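You operate a simulated robot arm through the tools that you are given. There is no shell and no other tool.

You are at the controls of a simulated robot arm. One attempt, no reset.

TASK
Put things in order on the wooden table. At the end: the yellow nozzle from the wooden table stands where the yellow flashlight stood; the yellow scrub pad from the wooden table stands on top of the grey brick (carton); the yellow flashlight stands where the yellow scrub pad stood; the dauber stands where the yellow nozzle stood; whatever was shut is shut again. Leave all else as you found it, and nothing knocked over.

It is judged by the outcome, as a careful person would: the job done as asked, and still so three seconds after it is handed in. It fails if anything else is knocked over, pushed out of place, dropped, spilled or broken.

THE ROBOT
A 6-joint arm with a two-finger parallel gripper, fixed in place. Base frame: the origin is on the floor under the middle of its stand, x ahead of it, y to its left, z up; the work surface is at about z = 0.8. Readings come in m, degrees, newtons and seconds.
With the tool pointing down near the work surface it reaches from about 0.24 to 0.64 m from the base axis. Its first joint turns from -66.0 to 66.0 degrees. Payload 2.7 kg.
Tool frame: the origin (TCP) lies between the finger pads and is the grasp point; the fingertips stand 0.023 m ahead of it; z points along the fingers, y is the line along which they close. Largest opening 0.094 m; finger width 0.038, thickness 0.01; the body of the gripper, 0.054 by 0.096 m, starts 0.039 m behind the TCP.
Orientation is told as [roll, pitch, yaw] about the base's x, y, z axes, in that order, counted from this pose: with the fingers straight down and closing along the base's y, the tool's x points along the base's -x, its y along +y and its z along -z.

THE INTERFACE
- The arm moves only by the tool jog_arm. Its argument "rows" is a list of rows, each a list of 3 entries, a list of its own where there are three numbers: the shift along the base's x, y, z in m, then the turn, a rotation vector about the base's x, y, z in degrees, then the finger opening in m, from 0 to 0.094. In form: [[[tx, ty, tz], [rx, ry, rz], gripper], ...]. A call has 1 to 20 rows; each row shifts and turns the commanded pose from where the row before left it. Each row takes 0.2 s and may step no farther than 0.05 m and 8.6 degrees from the row before; otherwise, or with a gripper value out of range, the whole call is refused. Where a pose cannot be reached the arm comes as near as it can. A force on the tool above 40 N (or 10 N above the force at the start of the call, whichever is more), or a blocked arm, ends the call early, and 0.2 s more pass. The fingers move at their own pace (about 0.045 m/s each) and stop on an object; they squeeze with about 30 N. The grip force told is the motor's: it shows also when the fingers shut on nothing. Time passes only in rows, and 0.2 s behind the last, so rows that do not move let the fingers close. It gives the time, the measured TCP pose, the force on the tool (base axes), the opening and the grip force at its end, in the units of the frame above (readings bear some noise), with the torque about the TCP (base axes, N m) and any sound that the robot's microphone picked up.
- Cameras (640 x 400 px; columns grow to the right, rows downward): "scene" is fixed at [0.0973, -0.461, 1.4011]; the picture's right is [0.44, -0.90, 0.00], its down [-0.54, -0.26, -0.80] and it looks along [0.72, 0.35, -0.60] (base axes); focal length 362 px, centre (320, 200). "wrist" rides on the gripper at [0.086, 0.016, -0.074] in the tool frame; the picture's right is [-0.18, 0.98, 0.00], its down [-0.58, -0.11, -0.81] and it looks along [-0.79, -0.15, 0.59] (tool axes); focal length 243 px, centre (320, 200). There is no depth. A picture from a camera that has moved, and an enlarged one, comes with that camera's place and axes in the base frame and with its lens.
- camera(camera): a new picture of that camera. No time passes.
- close_up(camera, box): a new picture of the part [left, top, right, bottom] of that camera's present view, enlarged. No time passes.
- job_done(): hands the job in; it is judged then, once.

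Places have to be worked out from the pictures, the camera data and where the tool is seen. Open the gripper and draw the arm clear of the work before you hand the job in, unless the task says otherwise.

The tools are called after ">>>" as name(argument=value, ...) on one line, values as JSON. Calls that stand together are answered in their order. jog_arm: Moves the arm, as the interface text tells. Its arguments: {"type":"object","properties":{"rows":{"type":"array","items":{"type":"array"}}},"required":["rows"]} The other tools are called the same way: camera (camera) takes a picture; close_up (camera, box) takes an enlarged picture of a part of a camera's view; job_done () hands the job in.

At the start:

```text
clock: 0.0
position: [0.4728, -0.1238, 1.1032]
tool_rot: [0.0, 0.0, -0.1]
ft_force: [-0.1, -0.5, -0.4]
wrist_torque: [0.0, 0.01, -0.01]
grip_width: 0.0943
gripper_force: 0.1
```

scene: 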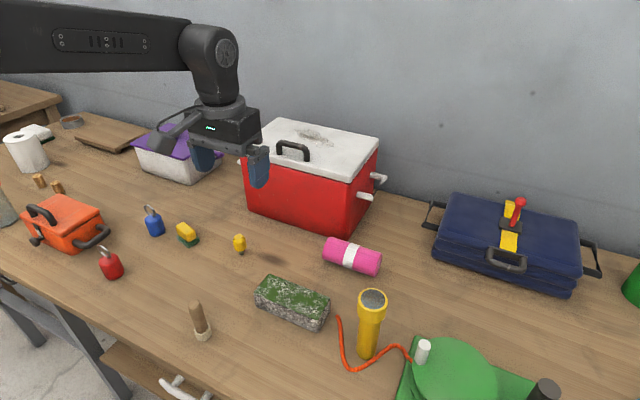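
wrist: 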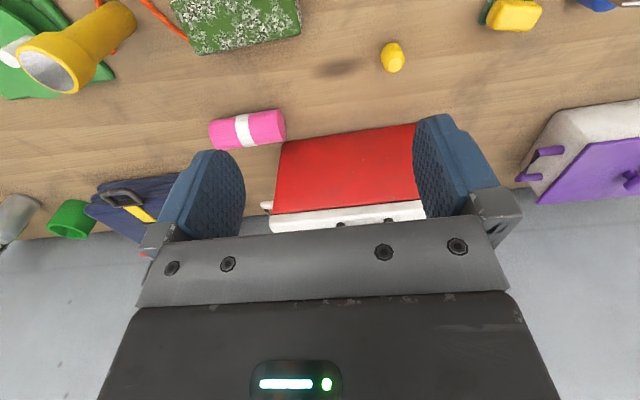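

The scene shows the yellow nozzle, scrub pad, flashlight, a dauber (probably the wooden-handled brush) and the grey mossy brick. I'll take close-ups to work out the exact places.

>>> close_up(camera="scene", box=[130, 190, 290, 290])

>>> close_up(camera="scene", box=[240, 260, 440, 385])

>>> close_up(camera="scene", box=[150, 270, 310, 370])

>>> close_up(camera="scene", box=[0, 120, 160, 280])

>>> close_up(camera="scene", box=[320, 270, 640, 400])

```text
4.00 times, centred on (210, 240) of scene
camera zoom: at [0.0973, -0.461, 1.4011], right [0.44, -0.9, 0.0], down [-0.54, -0.26, -0.8], along [0.72, 0.35, -0.6], focal length 1448 px, centre (760, 40)
```

zoom: 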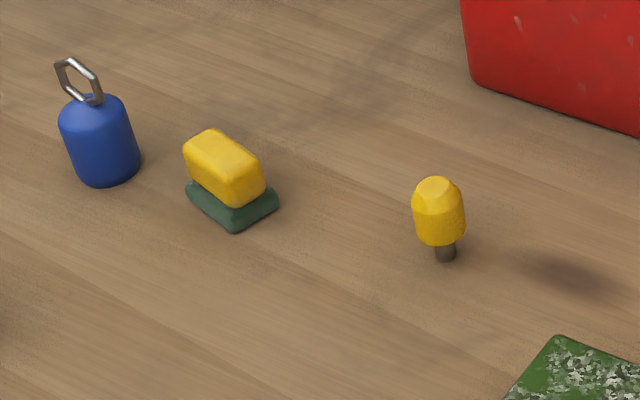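

```text
3.20 times, centred on (340, 322) of scene
camera zoom: at [0.0973, -0.461, 1.4011], right [0.44, -0.9, 0.0], down [-0.54, -0.26, -0.8], along [0.72, 0.35, -0.6], focal length 1159 px, centre (256, -192)
```

zoom: 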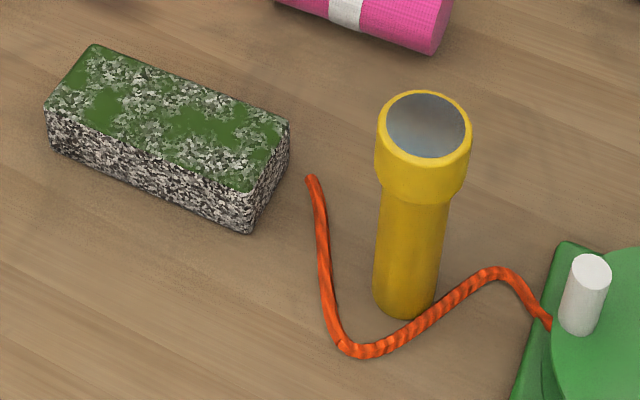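

```text
4.00 times, centred on (230, 320) of scene
camera zoom: at [0.0973, -0.461, 1.4011], right [0.44, -0.9, 0.0], down [-0.54, -0.26, -0.8], along [0.72, 0.35, -0.6], focal length 1448 px, centre (680, -280)
```

zoom: 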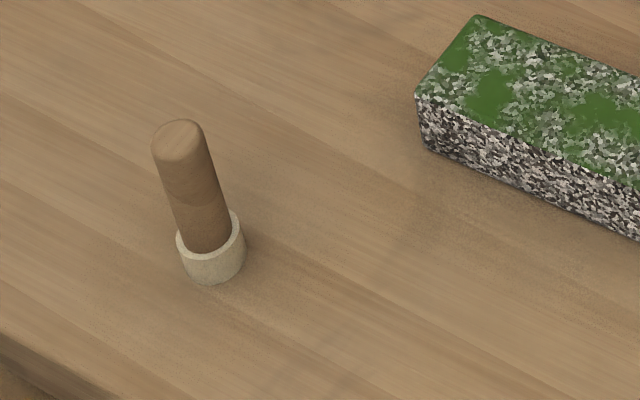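

```text
2.50 times, centred on (80, 200) of scene
camera zoom: at [0.0973, -0.461, 1.4011], right [0.44, -0.9, 0.0], down [-0.54, -0.26, -0.8], along [0.72, 0.35, -0.6], focal length 905 px, centre (920, 200)
```

zoom: 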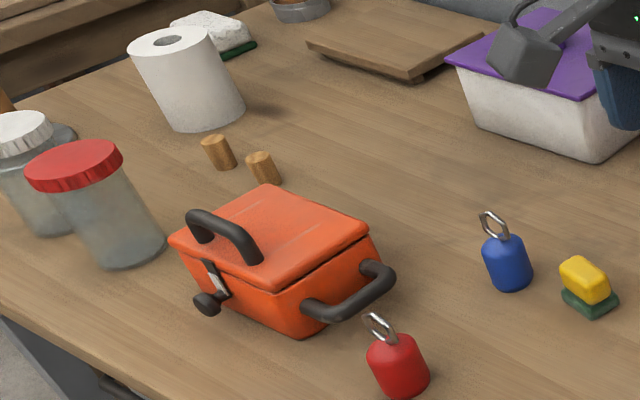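

```text
2.00 times, centred on (480, 335) of scene
camera zoom: at [0.0973, -0.461, 1.4011], right [0.44, -0.9, 0.0], down [-0.54, -0.26, -0.8], along [0.72, 0.35, -0.6], focal length 724 px, centre (0, -70)
```

zoom: 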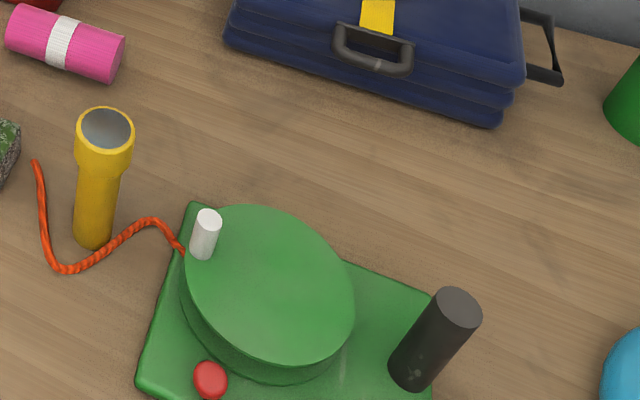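

The main targets are visible, and nothing that is shut appears to be in the way. I'll take close-ups from the wrist camera now, so that I can triangulate from a second viewpoint.

>>> close_up(camera="wrist", box=[360, 0, 600, 100])

>>> close_up(camera="wrist", box=[0, 0, 320, 120])

```text
2.67 times, centred on (480, 50) of wrist
camera zoom: at [0.3862, -0.1084, 1.1776], right [0.18, 0.98, 0.0], down [0.58, -0.11, 0.81], along [0.79, -0.15, -0.59], focal length 647 px, centre (-107, 600)
```

zoom: 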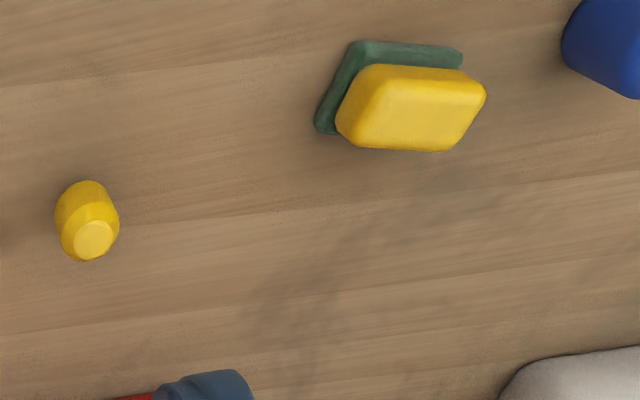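

```text
2.00 times, centred on (160, 60) of wrist
camera zoom: at [0.3862, -0.1084, 1.1776], right [0.18, 0.98, 0.0], down [0.58, -0.11, 0.81], along [0.79, -0.15, -0.59], focal length 485 px, centre (640, 480)
```

zoom: 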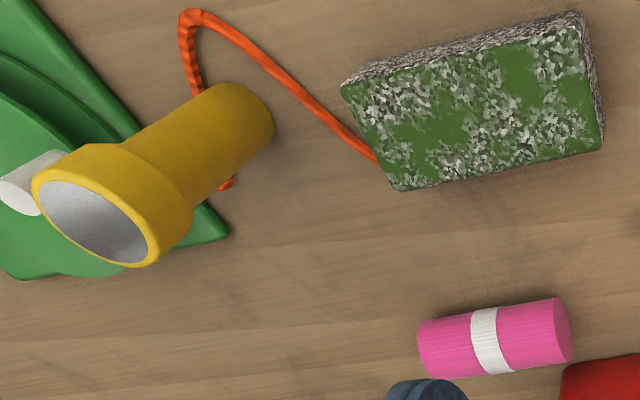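

Both cameras agree: the pad is near (0.534, 0.107), the nozzle near (0.55, -0.04), and the brick centre near (0.47, -0.218). I'm moving above the scrub pad at a safe height and yawing about -12° to line up with it.

>>> jog_arm(rows=[[[0.005, 0.029, -0.012], [0, 0, -6.25], 0.094], [[0.005, 0.029, -0.012], [0, 0, -6.25], 0.094], [[0.005, 0.029, -0.012], [0, 0, 0], 0.094], [[0.005, 0.029, -0.012], [0, 0, 0], 0.094], [[0.005, 0.029, -0.012], [0, 0, 0], 0.094], [[0.005, 0.029, -0.012], [0, 0, 0], 0.094], [[0.005, 0.029, -0.012], [0, 0, 0], 0.094], [[0.005, 0.029, -0.012], [0, 0, 0], 0.094], [[0, 0, 0], [0, 0, 0], 0.094]])

>>> camera(camera="wrist")

>>> camera(camera="scene")

```text
clock: 2.0
position: [0.5122, 0.1068, 1.0057]
tool_rot: [0.0, 0.0, -12.5]
ft_force: [0.3, -0.3, -0.4]
wrist_torque: [0.03, -0.02, 0.02]
grip_width: 0.0943
gripper_force: 0.0
```

```text
taken
camera wrist: at [0.4315, 0.14, 1.0803], right [0.39, 0.92, 0.0], down [0.54, -0.23, 0.81], along [0.74, -0.32, -0.59], focal length 243 px, centre (320, 200)
```

wrist: 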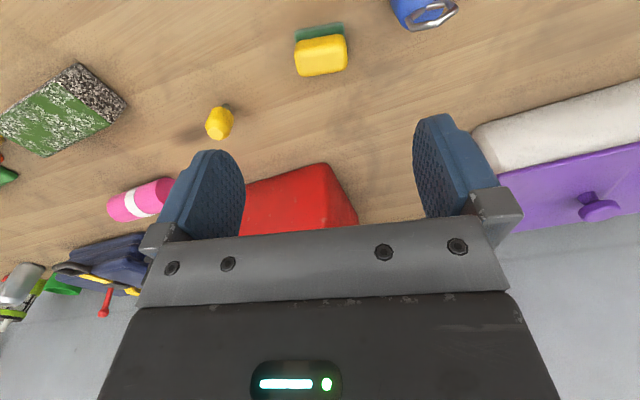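

```text
taken
```

scene: 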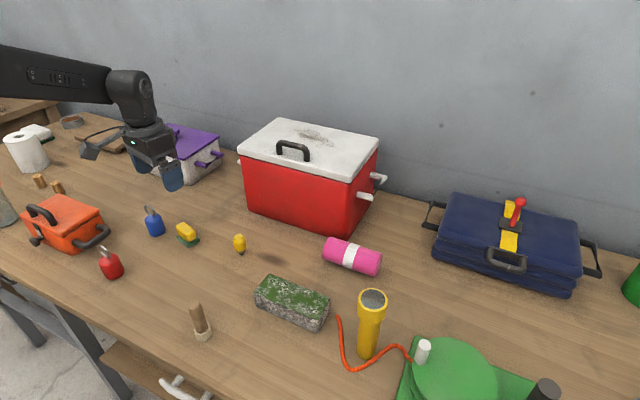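

The pad shows at about (320, 52) in the wrist view. I'll enlarge it to measure its edges and orientation.

>>> close_up(camera="wrist", box=[260, 0, 420, 100])

```text
4.00 times, centred on (340, 50) of wrist
camera zoom: at [0.4315, 0.14, 1.0803], right [0.39, 0.92, 0.0], down [0.54, -0.23, 0.81], along [0.74, -0.32, -0.59], focal length 970 px, centre (240, 800)
```

zoom: 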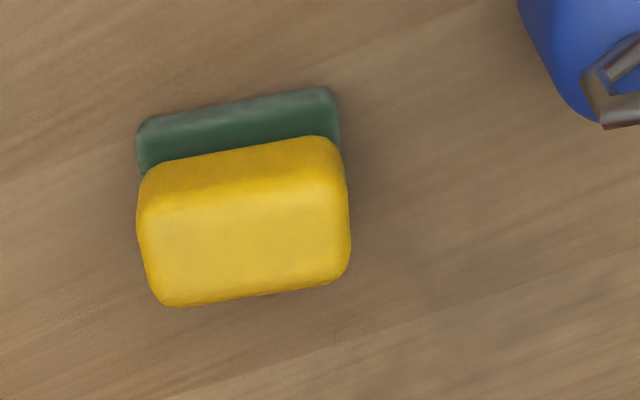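

The wrist view puts the pad centre near (0.531, 0.099), yawed about -14°, roughly 47 × 31 mm and 35–40 mm tall. I'll line up over it and come down to about z = 0.90 for a check.

>>> jog_arm(rows=[[[0.005, -0.002, -0.026], [0, 0, -1.5], 0.094], [[0.005, -0.002, -0.026], [0, 0, 0], 0.094], [[0.005, -0.002, -0.026], [0, 0, 0], 0.094], [[0.004, -0.002, -0.026], [0, 0, 0], 0.094], [[0, 0, 0], [0, 0, 0], 0.094]])

>>> camera(camera="wrist")

>>> close_up(camera="scene", box=[100, 120, 300, 280])

```text
clock: 3.2
position: [0.5319, 0.1007, 0.9039]
tool_rot: [0.0, 0.0, -13.9]
ft_force: [0.1, -0.3, -0.4]
wrist_torque: [0.02, 0.02, 0.0]
grip_width: 0.094
gripper_force: 0.1
```

```text
taken
camera wrist: at [0.4517, 0.1362, 0.9777], right [0.42, 0.91, 0.0], down [0.54, -0.25, 0.81], along [0.73, -0.34, -0.59], focal length 243 px, centre (320, 200)
```

wrist: 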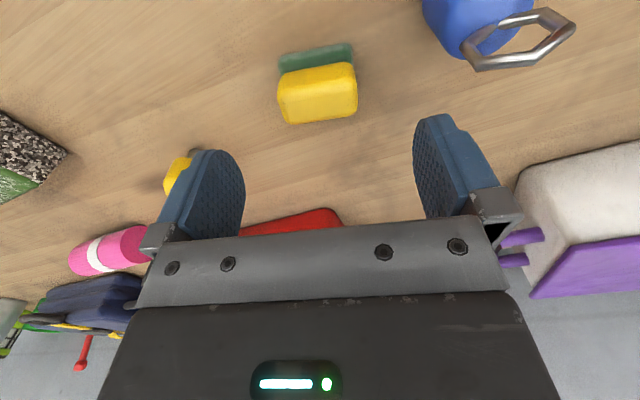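

```text
2.50 times, centred on (200, 200) of scene
camera zoom: at [0.0973, -0.461, 1.4011], right [0.44, -0.9, 0.0], down [-0.54, -0.26, -0.8], along [0.72, 0.35, -0.6], focal length 905 px, centre (620, 200)
```

zoom: 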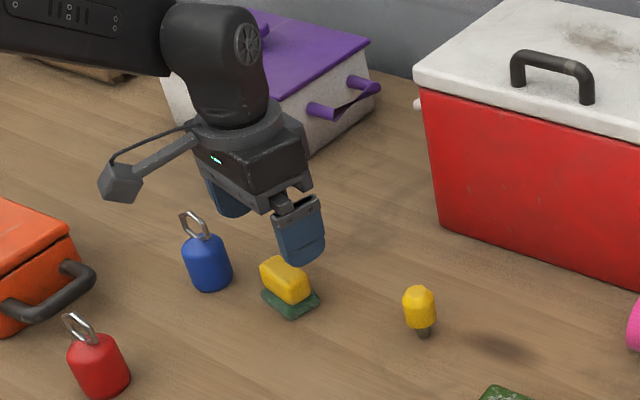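

Alignment looks good: the pad sits centrally between the fingers. I'll come down to about z = 0.834, which puts the fingertips just above the green layer, then close and let the fingers settle.

>>> jog_arm(rows=[[[-0.001, -0.001, -0.02], [0, 0, 0], 0.094], [[-0.001, 0, -0.02], [0, 0, 0], 0.094], [[0, 0, -0.02], [0, 0, 0], 0.094], [[0, 0, -0.01], [0, 0, 0], 0.094], [[0, 0, 0], [0, 0, 0], 0.094]])

>>> camera(camera="wrist")

>>> close_up(camera="scene", box=[120, 180, 280, 280])

```text
clock: 4.4
position: [0.5299, 0.0991, 0.8319]
tool_rot: [0.0, 0.0, -14.1]
ft_force: [0.1, 0.9, 0.3]
wrist_torque: [-0.02, 0.01, -0.01]
grip_width: 0.094
gripper_force: 0.0
```

```text
taken
camera wrist: at [0.4513, 0.1347, 0.9066], right [0.42, 0.91, 0.0], down [0.54, -0.25, 0.81], along [0.73, -0.34, -0.59], focal length 243 px, centre (320, 200)
```

wrist: 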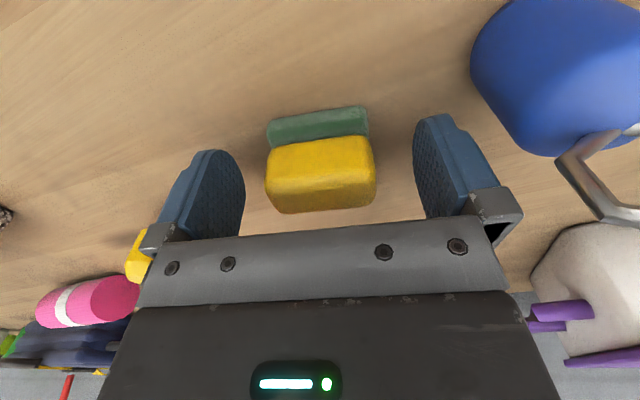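

```text
4.00 times, centred on (200, 230) of scene
camera zoom: at [0.0973, -0.461, 1.4011], right [0.44, -0.9, 0.0], down [-0.54, -0.26, -0.8], along [0.72, 0.35, -0.6], focal length 1448 px, centre (800, 80)
```

zoom: 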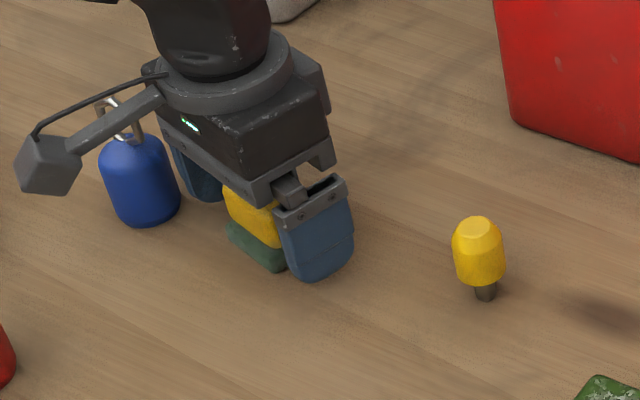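

There are no contact forces, and the fingers straddle the pad. I'm closing on it now.

>>> jog_arm(rows=[[[0, 0, 0], [0, 0, 0], 0.02], [[0, 0, 0], [0, 0, 0], 0.02], [[0, 0, 0], [0, 0, 0], 0.02], [[0, 0, 0], [0, 0, 0], 0.02], [[0, 0, 0], [0, 0, 0], 0.02], [[0, 0, 0], [0, 0, 0], 0.02]])

>>> camera(camera="wrist")

```text
clock: 5.8
position: [0.5305, 0.0992, 0.8319]
tool_rot: [0.1, 0.0, -14.0]
ft_force: [1.2, -0.8, 0.5]
wrist_torque: [0.02, 0.0, -0.02]
grip_width: 0.0494
gripper_force: 30.2
```

```text
taken
camera wrist: at [0.4512, 0.1347, 0.9067], right [0.42, 0.91, 0.0], down [0.54, -0.25, 0.81], along [0.73, -0.34, -0.59], focal length 243 px, centre (320, 200)
```

wrist: 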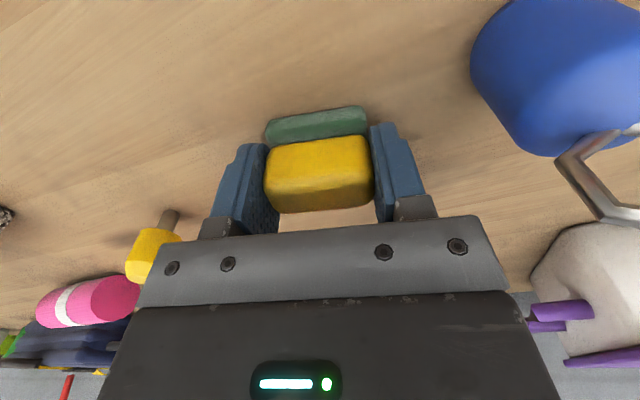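

The pad is gripped: 49 mm opening at 30 N, so its old spot is (0.5305, 0.099). I'll lift gently and carry it above everything to the brick, squaring the yaw to the brick on the way.

>>> jog_arm(rows=[[[0, 0, 0.01], [0, 0, 0], 0.02], [[0, 0, 0.025], [0, 0, 0], 0.02], [[0, 0, 0.035], [0, 0, 0], 0.02], [[0, 0, 0.035], [0, 0, 0], 0.02], [[0, 0, 0.02], [0, 0, 0], 0.02], [[-0.004, -0.02, 0], [0, 0, 0], 0.02], [[-0.006, -0.032, 0], [0, 0, 2], 0.02], [[-0.006, -0.032, 0], [0, 0, 3], 0.02], [[-0.006, -0.032, 0], [0, 0, 3], 0.02], [[-0.006, -0.032, 0], [0, 0, 3], 0.02], [[-0.006, -0.032, 0], [0, 0, 3], 0.02], [[-0.006, -0.032, 0], [0, 0, 0], 0.02], [[-0.006, -0.032, 0], [0, 0, 0], 0.02], [[-0.006, -0.032, 0], [0, 0, 0], 0.02], [[-0.005, -0.025, 0], [0, 0, 0], 0.02], [[-0.0025, -0.017, 0], [0, 0, 0], 0.02], [[0, 0, 0], [0, 0, 0], 0.02]])

>>> camera(camera="wrist")

>>> close_up(camera="scene", box=[200, 200, 440, 350])

```text
clock: 9.4
position: [0.4704, -0.2214, 0.9568]
tool_rot: [-0.1, -0.1, 0.1]
ft_force: [-0.6, 0.5, -0.9]
wrist_torque: [0.02, 0.02, -0.01]
grip_width: 0.02
gripper_force: 0.1
```

```text
taken
camera wrist: at [0.3837, -0.2062, 1.0315], right [0.18, 0.98, 0.0], down [0.58, -0.11, 0.81], along [0.79, -0.15, -0.59], focal length 243 px, centre (320, 200)
```

wrist: 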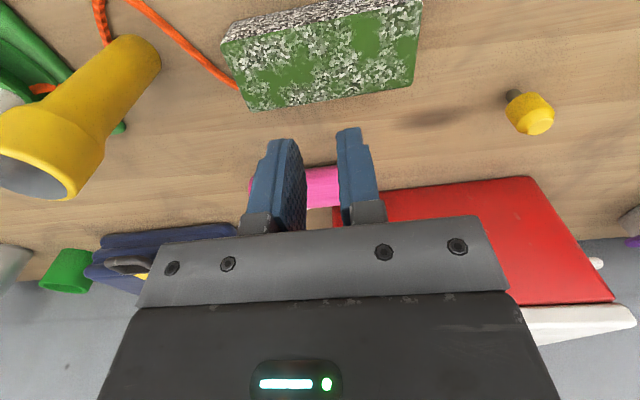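

```text
2.67 times, centred on (320, 275) of scene
camera zoom: at [0.0973, -0.461, 1.4011], right [0.44, -0.9, 0.0], down [-0.54, -0.26, -0.8], along [0.72, 0.35, -0.6], focal length 966 px, centre (320, 0)
```

zoom: 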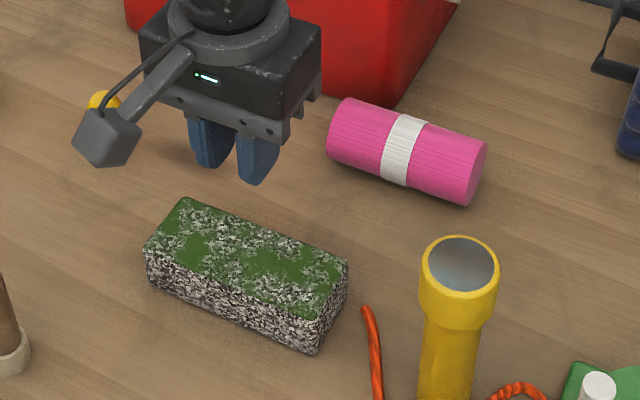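

The opening reads 0.02 with no grip force, so the pad has slipped out. I'll find it before I do anything else.

>>> camera(camera="scene")

>>> close_up(camera="scene", box=[120, 180, 280, 280])

```text
taken
```

scene: 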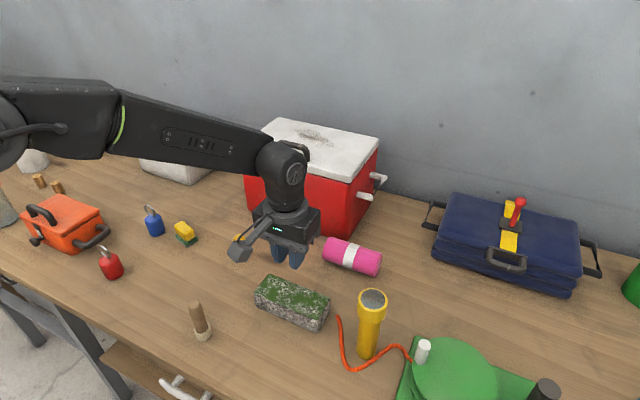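

```text
4.00 times, centred on (200, 230) of scene
camera zoom: at [0.0973, -0.461, 1.4011], right [0.44, -0.9, 0.0], down [-0.54, -0.26, -0.8], along [0.72, 0.35, -0.6], focal length 1448 px, centre (800, 80)
```

zoom: 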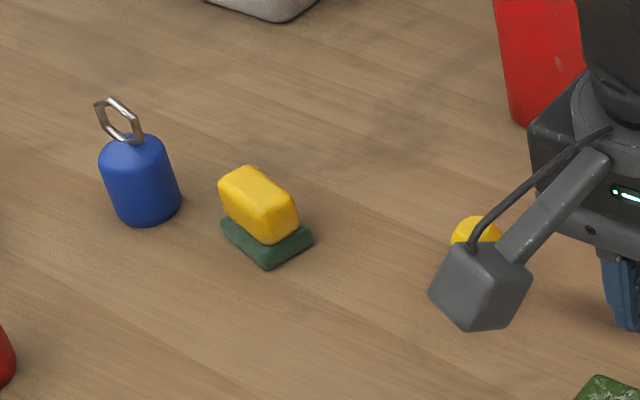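

The pad is still upright, almost exactly where it stood, so it slipped out before leaving the table. I'll go back for a lower-angle look at its shape so I can choose a firmer grip.

>>> jog_arm(rows=[[[0, 0.01, 0.03], [0, 0, 0], 0.094], [[-0.008, 0.04, 0], [0, 0, 0], 0.094], [[-0.01, 0.045, 0], [0, 0, 0], 0.094], [[-0.01, 0.045, 0], [0, 0, 0], 0.094], [[-0.01, 0.045, 0], [0, 0, 0], 0.094], [[-0.01, 0.045, 0], [0, 0, 0], 0.094], [[-0.01, 0.045, 0], [0, 0, 0], 0.094], [[-0.012, 0.045, -0.02], [0, 0, 0], 0.094], [[0, 0.02, -0.02], [0, 0, 0], 0.094], [[0, 0, 0], [0, 0, 0], 0.094]])

>>> camera(camera="wrist")

>>> close_up(camera="wrist", box=[240, 110, 400, 210])

```text
refused: row 8 steps farther than a row can; nothing moved
```

```text
taken
camera wrist: at [0.3837, -0.2062, 1.0315], right [0.18, 0.98, 0.0], down [0.58, -0.11, 0.81], along [0.79, -0.15, -0.59], focal length 243 px, centre (320, 200)
```

wrist: 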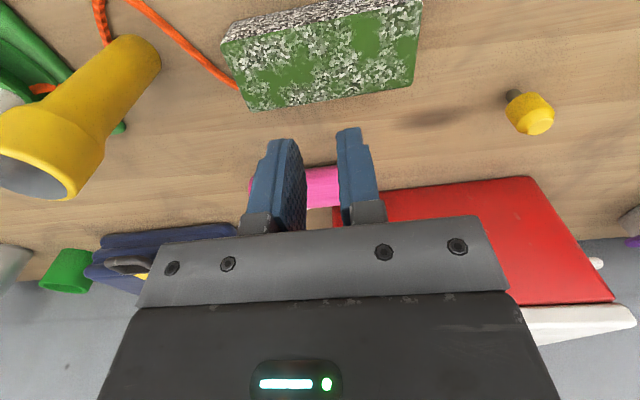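

```text
4.00 times, centred on (320, 160) of wrist
camera zoom: at [0.3837, -0.2062, 1.0315], right [0.18, 0.98, 0.0], down [0.58, -0.11, 0.81], along [0.79, -0.15, -0.59], focal length 970 px, centre (320, 360)
```

zoom: 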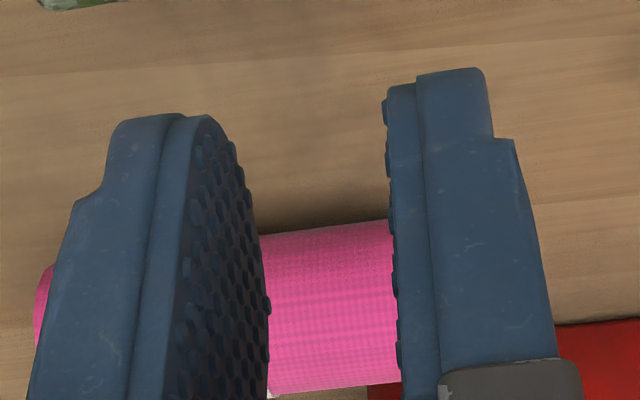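

One row was slightly too long and the call was refused. I'm repeating it with smaller steps.

>>> jog_arm(rows=[[[0, 0.01, 0.03], [0, 0, 0], 0.094], [[-0.008, 0.04, 0], [0, 0, 0], 0.094], [[-0.01, 0.045, 0], [0, 0, 0], 0.094], [[-0.01, 0.045, 0], [0, 0, 0], 0.094], [[-0.01, 0.045, 0], [0, 0, 0], 0.094], [[-0.01, 0.045, 0], [0, 0, 0], 0.094], [[-0.01, 0.045, 0], [0, 0, 0], 0.094], [[-0.01, 0.045, 0], [0, 0, -4], 0.094], [[-0.002, 0.02, -0.02], [0, 0, -5], 0.094], [[0, 0, -0.02], [0, 0, -5], 0.094], [[0, 0, 0], [0, 0, 0], 0.094]])

>>> camera(camera="wrist")

>>> close_up(camera="wrist", box=[240, 100, 400, 200])

```text
clock: 11.8
position: [0.3982, 0.1232, 0.9498]
tool_rot: [0.0, 0.0, -14.0]
ft_force: [0.3, -0.1, 0.0]
wrist_torque: [0.02, -0.03, 0.02]
grip_width: 0.0941
gripper_force: 0.0
```

```text
taken
camera wrist: at [0.3186, 0.1586, 1.0236], right [0.42, 0.91, 0.0], down [0.54, -0.25, 0.81], along [0.73, -0.34, -0.59], focal length 243 px, centre (320, 200)
```

wrist: 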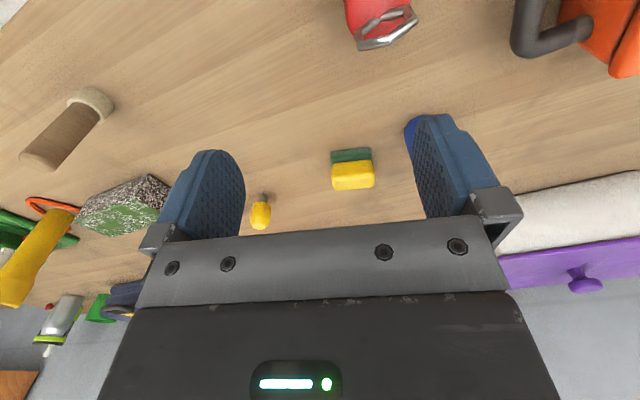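

```text
4.00 times, centred on (320, 150) of wrist
camera zoom: at [0.3186, 0.1586, 1.0236], right [0.42, 0.91, 0.0], down [0.54, -0.25, 0.81], along [0.73, -0.34, -0.59], focal length 970 px, centre (320, 400)
```

zoom: 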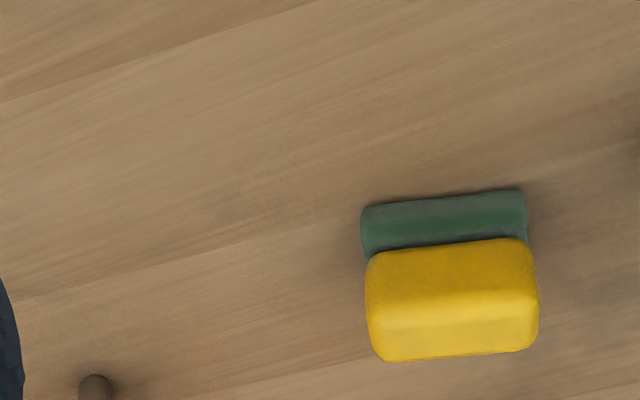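

The pad is still upright, with its centre about (0.532, 0.1035) and yaw about -15°. I suspect the fingertips caught only the rounded top edge of the green layer, so this time I'll grip lower, using a smaller opening to keep well clear of the blue weight.

>>> jog_arm(rows=[[[0.033, -0.005, 0], [0, 0, -1.5], 0.075], [[0.033, -0.005, 0], [0, 0, 0], 0.075], [[0.033, -0.005, -0.015], [0, 0, 0], 0.075], [[0.033, -0.005, -0.03], [0, 0, 0], 0.075], [[0, 0, -0.025], [0, 0, 0], 0.075], [[0, 0, -0.025], [0, 0, 0], 0.075], [[0, 0, -0.015], [0, 0, 0], 0.075], [[0, 0, -0.008], [0, 0, 0], 0.075], [[0, 0, 0], [0, 0, 0], 0.075]])

>>> camera(camera="wrist")

>>> close_up(camera="scene", box=[120, 180, 280, 280])

```text
clock: 13.8
position: [0.5304, 0.1012, 0.8302]
tool_rot: [0.0, 0.0, -15.5]
ft_force: [-1.2, 0.2, -1.3]
wrist_torque: [0.01, -0.03, 0.02]
grip_width: 0.0749
gripper_force: 0.1
```

```text
taken
camera wrist: at [0.4521, 0.1388, 0.9044], right [0.44, 0.9, 0.0], down [0.53, -0.26, 0.81], along [0.72, -0.35, -0.59], focal length 243 px, centre (320, 200)
```

wrist: 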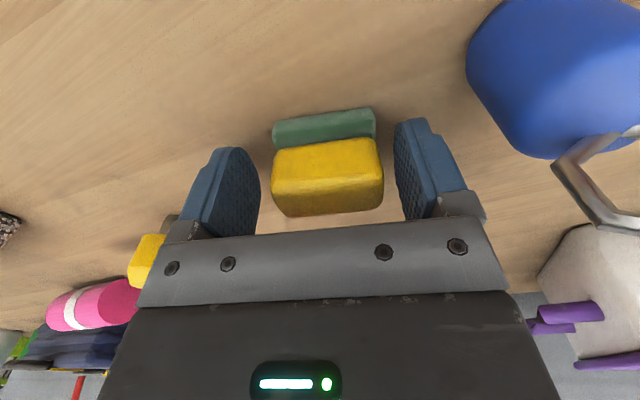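

```text
4.00 times, centred on (200, 230) of scene
camera zoom: at [0.0973, -0.461, 1.4011], right [0.44, -0.9, 0.0], down [-0.54, -0.26, -0.8], along [0.72, 0.35, -0.6], focal length 1448 px, centre (800, 80)
```

zoom: 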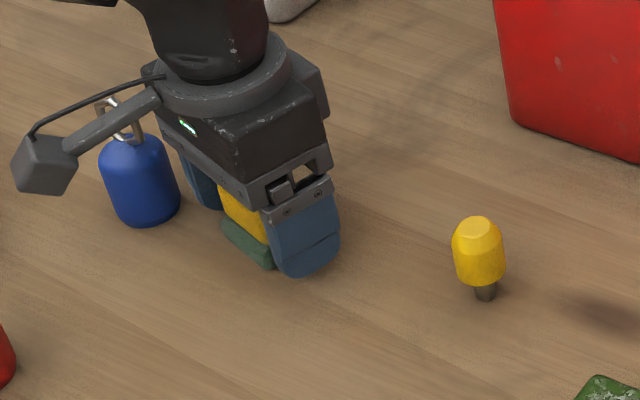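

The pad is about 3 mm toward +y of centre. I'll nudge over, lower about 5 mm more so the tips sit just above the table, then close.

>>> jog_arm(rows=[[[0.0008, 0.0025, -0.003], [0, 0, 0], 0.075], [[0, 0, -0.002], [0, 0, 0], 0.075], [[0, 0, 0], [0, 0, 0], 0.075], [[0, 0, 0], [0, 0, 0], 0.02], [[0, 0, 0], [0, 0, 0], 0.02], [[0, 0, 0], [0, 0, 0], 0.02], [[0, 0, 0], [0, 0, 0], 0.02], [[0, 0, 0], [0, 0, 0], 0.02], [[0, 0, 0], [0, 0, 0], 0.02]])

>>> camera(camera="wrist")

```text
clock: 15.8
position: [0.5322, 0.1044, 0.826]
tool_rot: [0.0, 0.0, -15.4]
ft_force: [0.0, -1.1, 0.1]
wrist_torque: [0.0, -0.02, -0.01]
grip_width: 0.0494
gripper_force: 29.6
```

```text
taken
camera wrist: at [0.4531, 0.1417, 0.8997], right [0.44, 0.9, 0.0], down [0.53, -0.26, 0.81], along [0.72, -0.35, -0.59], focal length 243 px, centre (320, 200)
```

wrist: 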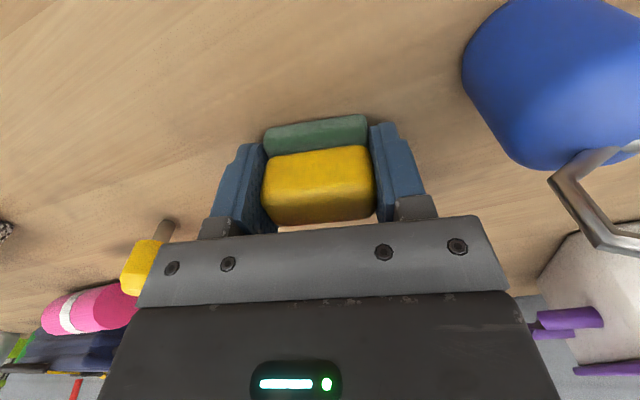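

The fingers hold at 49 mm again with the tips lower. I'll do a slow 15 mm test lift and check whether the pad comes along.

>>> jog_arm(rows=[[[0, 0, 0.003], [0, 0, 0], 0.02], [[0, 0, 0.004], [0, 0, 0], 0.02], [[0, 0, 0.004], [0, 0, 0], 0.02], [[0, 0, 0.004], [0, 0, 0], 0.02], [[0, 0, 0], [0, 0, 0], 0.02]])

>>> camera(camera="wrist")

>>> close_up(camera="scene", box=[120, 180, 280, 280])

```text
clock: 17.0
position: [0.5324, 0.1037, 0.8411]
tool_rot: [-0.1, 0.0, -15.5]
ft_force: [-0.1, 0.0, -0.8]
wrist_torque: [-0.01, 0.0, 0.01]
grip_width: 0.0497
gripper_force: 29.9
```

```text
taken
camera wrist: at [0.4537, 0.141, 0.9149], right [0.44, 0.9, 0.0], down [0.53, -0.26, 0.81], along [0.72, -0.35, -0.59], focal length 243 px, centre (320, 200)
```

wrist: 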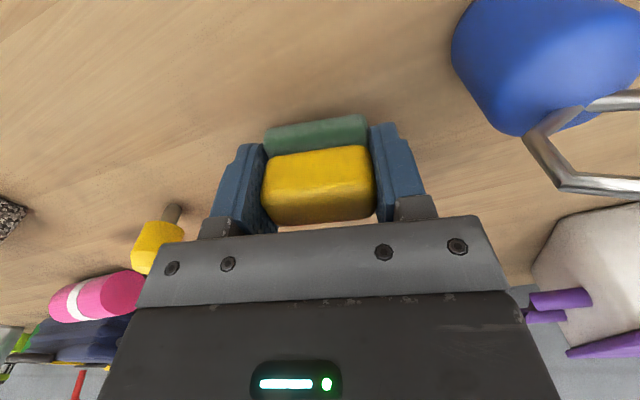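

```text
4.00 times, centred on (200, 230) of scene
camera zoom: at [0.0973, -0.461, 1.4011], right [0.44, -0.9, 0.0], down [-0.54, -0.26, -0.8], along [0.72, 0.35, -0.6], focal length 1448 px, centre (800, 80)
```

zoom: 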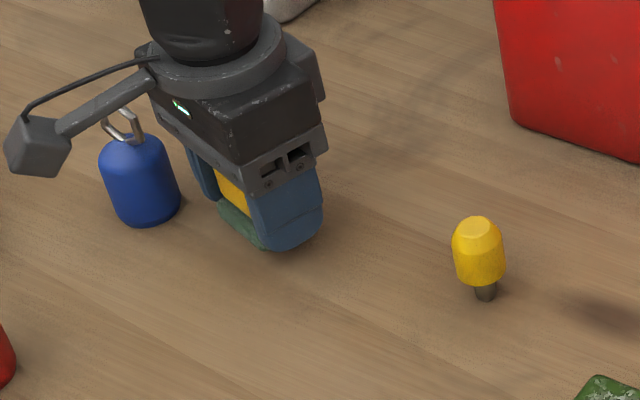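

The pad rose with the gripper this time: the view between the fingers is unchanged and the force is holding. I'll lift further at a gentle pace and check again before travelling.

>>> jog_arm(rows=[[[0, 0, 0.008], [0, 0, 0], 0.02], [[0, 0, 0.012], [0, 0, 0], 0.02], [[0, 0, 0.015], [0, 0, 0], 0.02], [[0, 0, 0.015], [0, 0, 0], 0.02], [[0, 0, 0.015], [0, 0, 0], 0.02], [[0, 0, 0.015], [0, 0, 0], 0.02], [[0, 0, 0.012], [0, 0, 0], 0.02], [[0, 0, 0.008], [0, 0, 0], 0.02], [[0, 0, 0], [0, 0, 0], 0.02]])

>>> camera(camera="wrist")

```text
clock: 19.0
position: [0.5311, 0.1054, 0.9419]
tool_rot: [0.0, 0.0, -15.4]
ft_force: [0.4, 0.6, -1.3]
wrist_torque: [-0.02, -0.01, -0.01]
grip_width: 0.0495
gripper_force: 30.2
```

```text
taken
camera wrist: at [0.453, 0.1425, 1.015], right [0.44, 0.9, 0.0], down [0.53, -0.26, 0.81], along [0.72, -0.35, -0.59], focal length 243 px, centre (320, 200)
```

wrist: 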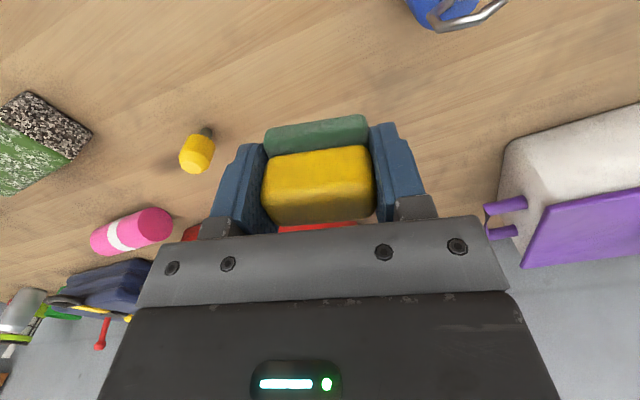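

The pad is held firmly at z = 0.94. I'll carry it smoothly to above the brick centre (0.471, -0.219), rotating back to yaw 0 on the way.

>>> jog_arm(rows=[[[-0.002, -0.01, 0], [0, 0, 1], 0.02], [[-0.004, -0.02, 0], [0, 0, 2], 0.02], [[-0.005, -0.026, 0], [0, 0, 2], 0.02], [[-0.005, -0.026, 0], [0, 0, 2], 0.02], [[-0.005, -0.026, 0], [0, 0, 2], 0.02], [[-0.005, -0.026, 0], [0, 0, 2], 0.02], [[-0.005, -0.026, 0], [0, 0, 2], 0.02], [[-0.005, -0.026, 0], [0, 0, 2], 0.02], [[-0.005, -0.026, 0], [0, 0, 0.4], 0.02], [[-0.005, -0.026, 0], [0, 0, 0], 0.02], [[-0.005, -0.026, 0], [0, 0, 0], 0.02], [[-0.004, -0.024, 0], [0, 0, 0], 0.02], [[-0.003, -0.02, 0], [0, 0, 0], 0.02], [[-0.002, -0.012, 0], [0, 0, 0], 0.02], [[0, -0.004, 0], [0, 0, 0], 0.02], [[0, 0, 0], [0, 0, 0], 0.02]])

>>> camera(camera="wrist")

>>> close_up(camera="scene", box=[200, 200, 440, 350])

```text
clock: 22.4
position: [0.4704, -0.2208, 0.9423]
tool_rot: [0.0, 0.0, -0.2]
ft_force: [0.6, -0.2, -0.4]
wrist_torque: [0.02, 0.0, -0.02]
grip_width: 0.0492
gripper_force: 30.2
```

```text
taken
camera wrist: at [0.3861, -0.2049, 1.0154], right [0.19, 0.98, 0.0], down [0.58, -0.11, 0.81], along [0.79, -0.15, -0.59], focal length 243 px, centre (320, 200)
```

wrist: 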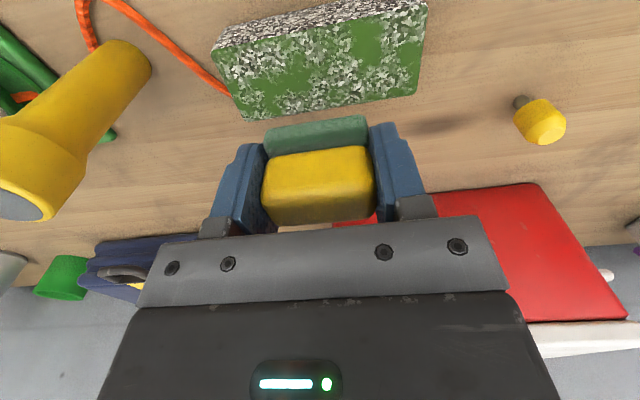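

```text
2.67 times, centred on (320, 275) of scene
camera zoom: at [0.0973, -0.461, 1.4011], right [0.44, -0.9, 0.0], down [-0.54, -0.26, -0.8], along [0.72, 0.35, -0.6], focal length 966 px, centre (320, 0)
```

zoom: 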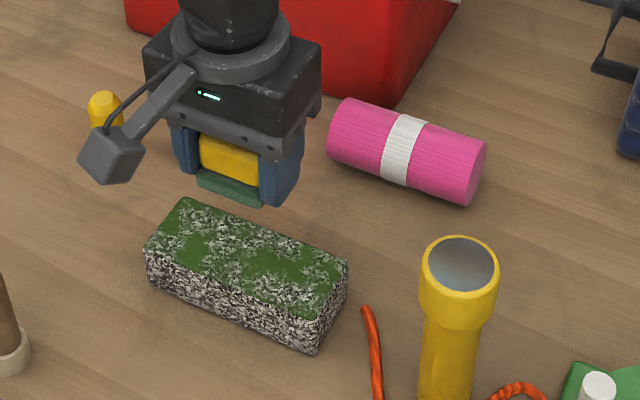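

The TCP is centred over the brick within a millimetre or so. I'm lowering to a few millimetres above the expected contact height, which is TCP about 0.866.

>>> jog_arm(rows=[[[0, 0, -0.015], [0, 0, 0], 0.02], [[0, 0, -0.02], [0, 0, 0], 0.02], [[0, 0, -0.018], [0, 0, 0], 0.02], [[0, 0, -0.012], [0, 0, 0], 0.02], [[0, 0, -0.005], [0, 0, 0], 0.02], [[0, 0, 0], [0, 0, 0], 0.02]])

>>> close_up(camera="scene", box=[220, 230, 360, 340])

```text
clock: 23.8
position: [0.4731, -0.222, 0.8706]
tool_rot: [0.0, 0.0, -0.1]
ft_force: [0.8, 0.0, -0.8]
wrist_torque: [0.01, 0.04, -0.01]
grip_width: 0.0494
gripper_force: 30.0
```

```text
3.64 times, centred on (290, 285) of scene
camera zoom: at [0.0973, -0.461, 1.4011], right [0.44, -0.9, 0.0], down [-0.54, -0.26, -0.8], along [0.72, 0.35, -0.6], focal length 1317 px, centre (429, -109)
```

zoom: 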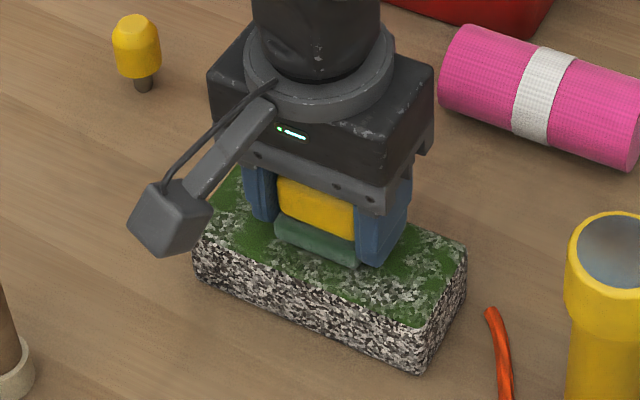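

It's just above the brick with no contact yet. I'll step down in small increments and watch the vertical force.

>>> jog_arm(rows=[[[0, 0, -0.002], [0, 0, 0], 0.02], [[0, 0, -0.001], [0, 0, 0], 0.02], [[0, 0, 0], [0, 0, 0], 0.02]])

>>> jog_arm(rows=[[[0, 0, -0.001], [0, 0, 0], 0.02], [[0, 0, 0], [0, 0, 0], 0.02]])

```text
clock: 24.6
position: [0.4745, -0.2204, 0.8709]
tool_rot: [-0.1, -0.2, 0.0]
ft_force: [-3.7, 1.7, 23.2]
wrist_torque: [0.12, 0.22, -0.02]
grip_width: 0.0498
gripper_force: 30.5
```

```text
clock: 25.2
position: [0.4743, -0.222, 0.8686]
tool_rot: [-0.1, -0.3, 0.0]
ft_force: [0.0, -0.8, 24.9]
wrist_torque: [0.07, 0.03, -0.03]
grip_width: 0.0496
gripper_force: 29.8
```

The pad is in contact, with about 24 N of upward reaction. I'll relieve about 2.5 mm of the press, then open the fingers slowly.

>>> jog_arm(rows=[[[0, 0, 0.0015], [0, 0, 0], 0.02], [[0, 0, 0.001], [0, 0, 0], 0.02], [[0, 0, 0], [0, 0, 0], 0.02]])

>>> jog_arm(rows=[[[0, 0, 0], [0, 0, 0], 0.055], [[0, 0, 0], [0, 0, 0], 0.065], [[0, 0, 0], [0, 0, 0], 0.075], [[0, 0, 0], [0, 0, 0], 0.075], [[0, 0, 0], [0, 0, 0], 0.075]])

>>> camera(camera="wrist")

>>> close_up(camera="scene", box=[220, 230, 360, 340])

```text
clock: 26.0
position: [0.471, -0.2192, 0.8685]
tool_rot: [0.1, 0.1, -0.1]
ft_force: [0.4, 0.4, 2.8]
wrist_torque: [-0.08, -0.06, 0.05]
grip_width: 0.0493
gripper_force: 30.6
```

```text
clock: 27.2
position: [0.473, -0.2209, 0.8687]
tool_rot: [0.0, 0.0, -0.1]
ft_force: [-0.3, -1.0, -0.5]
wrist_torque: [-0.01, -0.03, -0.02]
grip_width: 0.075
gripper_force: 0.0
```

```text
taken
camera wrist: at [0.3866, -0.2053, 0.9441], right [0.19, 0.98, 0.0], down [0.58, -0.11, 0.81], along [0.79, -0.15, -0.59], focal length 243 px, centre (320, 200)
```

wrist: 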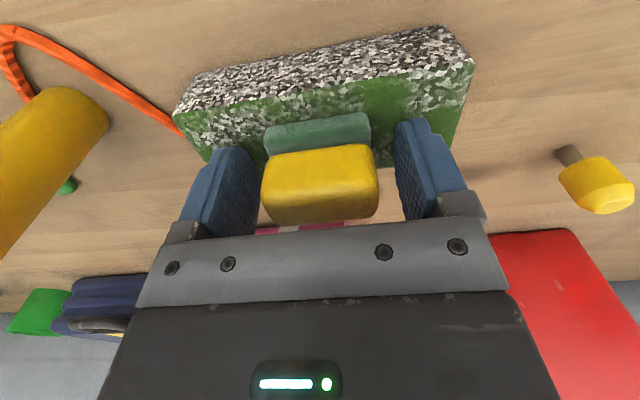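

```text
3.64 times, centred on (290, 285) of scene
camera zoom: at [0.0973, -0.461, 1.4011], right [0.44, -0.9, 0.0], down [-0.54, -0.26, -0.8], along [0.72, 0.35, -0.6], focal length 1317 px, centre (429, -109)
```

zoom: 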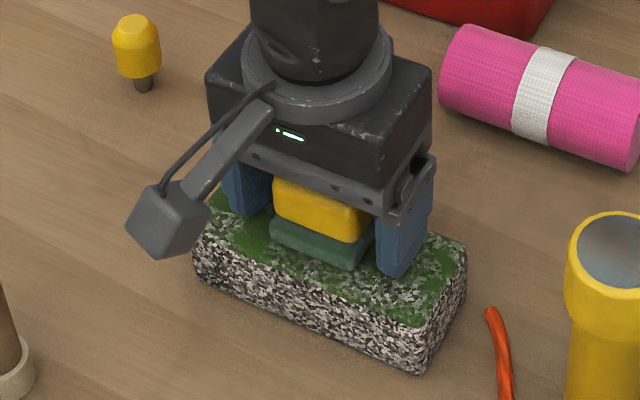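

The pad is standing on the brick and released cleanly. I'll retreat straight up to about z = 1.04 and then look at the flashlight.

>>> jog_arm(rows=[[[0, 0, 0.01], [0, 0, 0], 0.075], [[0, 0, 0.03], [0, 0, 0], 0.08], [[0, 0, 0.045], [0, 0, 0], 0.094], [[0, 0, 0.045], [0, 0, 0], 0.094], [[0, 0, 0.045], [0, 0, 0], 0.094], [[-0.02, -0.03, 0.01], [0, 0, 0], 0.094], [[-0.03, -0.035, 0], [0, 0, 0], 0.094], [[-0.03, -0.035, 0], [0, 0, 0], 0.094], [[-0.03, -0.035, 0], [0, 0, 0], 0.094], [[0, 0, 0], [0, 0, 0], 0.094]])

>>> camera(camera="wrist")

>>> camera(camera="scene")

```text
clock: 29.4
position: [0.3591, -0.356, 1.0539]
tool_rot: [0.0, 0.0, -0.1]
ft_force: [0.1, 1.1, 0.2]
wrist_torque: [0.01, 0.0, 0.01]
grip_width: 0.0942
gripper_force: 0.1
```

```text
taken
camera wrist: at [0.2732, -0.3395, 1.1283], right [0.18, 0.98, 0.0], down [0.58, -0.11, 0.81], along [0.79, -0.15, -0.59], focal length 243 px, centre (320, 200)
```

wrist: 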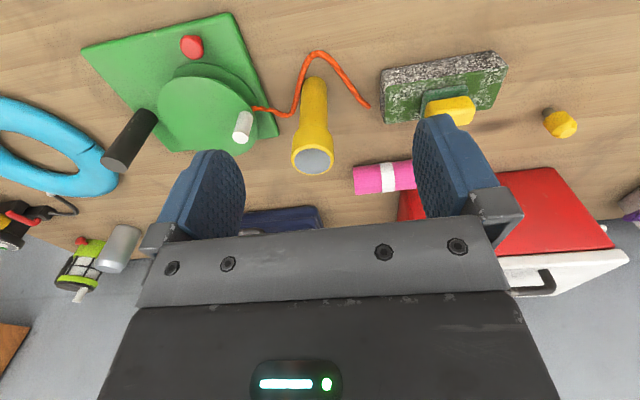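

```text
taken
```

scene: 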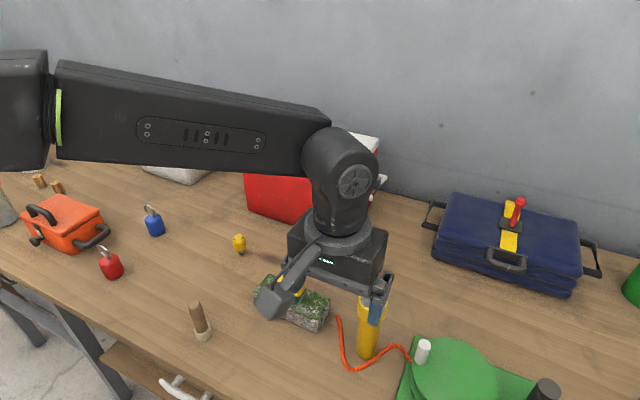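

>>> close_up(camera="wrist", box=[230, 30, 390, 190])

```text
2.50 times, centred on (310, 110) of wrist
camera zoom: at [0.2732, -0.3395, 1.1283], right [0.18, 0.98, 0.0], down [0.58, -0.11, 0.81], along [0.79, -0.15, -0.59], focal length 606 px, centre (345, 425)
```

zoom: 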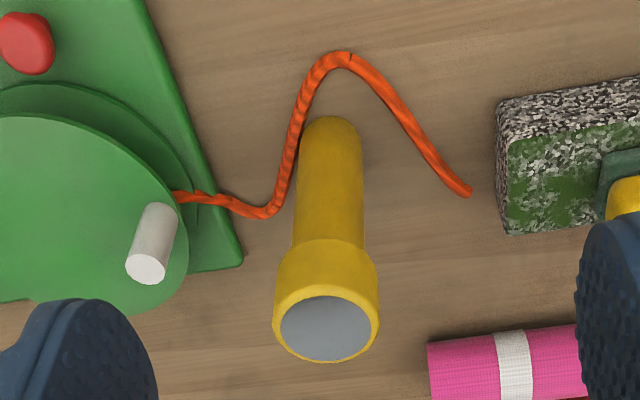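

The flashlight axis is near (0.450, -0.382), its head is 44 mm wide with the top at about z = 0.945–0.95, and the cord lies against its foot. I'll move over it while high, then stop just above the head to check the centring.

>>> jog_arm(rows=[[[0.02, -0.006, 0], [0, 0, 0], 0.094], [[0.025, -0.007, 0], [0, 0, 0], 0.094], [[0.025, -0.007, 0], [0, 0, 0], 0.094], [[0.021, -0.006, 0], [0, 0, 0], 0.094], [[0, 0, -0.02], [0, 0, 0], 0.094], [[0, 0, -0.025], [0, 0, 0], 0.094], [[0, 0, -0.02], [0, 0, 0], 0.094], [[0, 0, 0], [0, 0, 0], 0.094]])

>>> camera(camera="wrist")

>>> close_up(camera="scene", box=[280, 220, 440, 380])

```text
clock: 31.2
position: [0.4549, -0.3805, 0.9889]
tool_rot: [0.0, 0.0, 0.0]
ft_force: [0.2, -0.5, -0.6]
wrist_torque: [0.0, 0.02, -0.03]
grip_width: 0.0938
gripper_force: 0.1
```

```text
taken
camera wrist: at [0.3694, -0.3662, 1.0633], right [0.18, 0.98, 0.0], down [0.58, -0.11, 0.81], along [0.79, -0.15, -0.59], focal length 243 px, centre (320, 200)
```

wrist: 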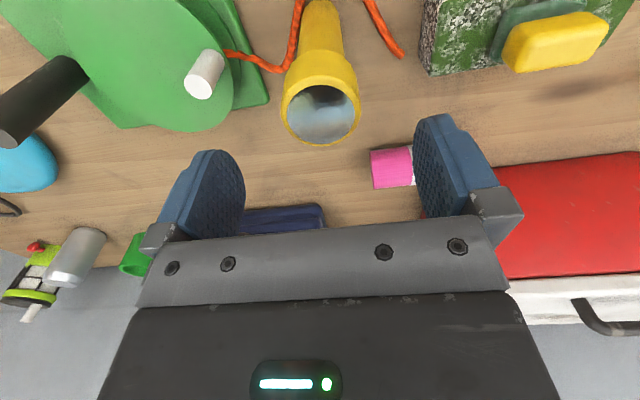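

```text
2.50 times, centred on (360, 300) of scene
camera zoom: at [0.0973, -0.461, 1.4011], right [0.44, -0.9, 0.0], down [-0.54, -0.26, -0.8], along [0.72, 0.35, -0.6], focal length 905 px, centre (220, -50)
```

zoom: 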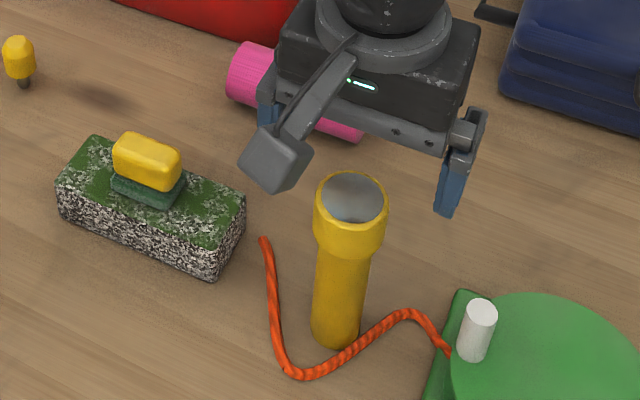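

The head centre is near (0.448, -0.381), so the TCP is about 6 mm too far in x. I'll correct that and lower the open fingers around the head to about z = 0.927.

>>> jog_arm(rows=[[[-0.003, 0, 0], [0, 0, 0], 0.094], [[-0.0035, -0.0005, -0.01], [0, 0, 0], 0.094], [[0, 0, -0.018], [0, 0, 0], 0.094], [[0, 0, -0.018], [0, 0, 0], 0.094], [[0, 0, -0.014], [0, 0, 0], 0.094], [[0, 0, 0], [0, 0, 0], 0.094]])

>>> camera(camera="wrist")

>>> close_up(camera="scene", box=[280, 220, 440, 380])

```text
clock: 32.6
position: [0.4468, -0.3806, 0.9286]
tool_rot: [0.0, 0.0, -0.2]
ft_force: [0.3, -0.4, 0.0]
wrist_torque: [-0.03, 0.03, 0.02]
grip_width: 0.0941
gripper_force: 0.0
```

```text
taken
camera wrist: at [0.3611, -0.366, 1.0025], right [0.19, 0.98, 0.0], down [0.58, -0.11, 0.81], along [0.79, -0.15, -0.59], focal length 243 px, centre (320, 200)
```

wrist: 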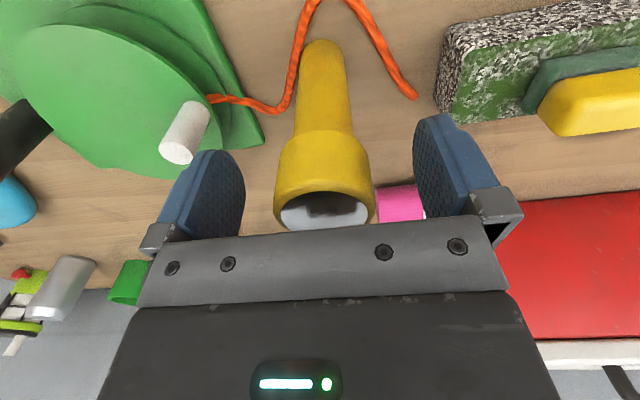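

```text
2.50 times, centred on (360, 300) of scene
camera zoom: at [0.0973, -0.461, 1.4011], right [0.44, -0.9, 0.0], down [-0.54, -0.26, -0.8], along [0.72, 0.35, -0.6], focal length 905 px, centre (220, -50)
```

zoom: 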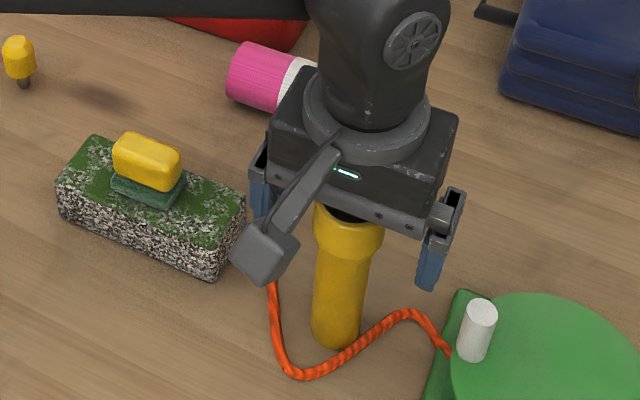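

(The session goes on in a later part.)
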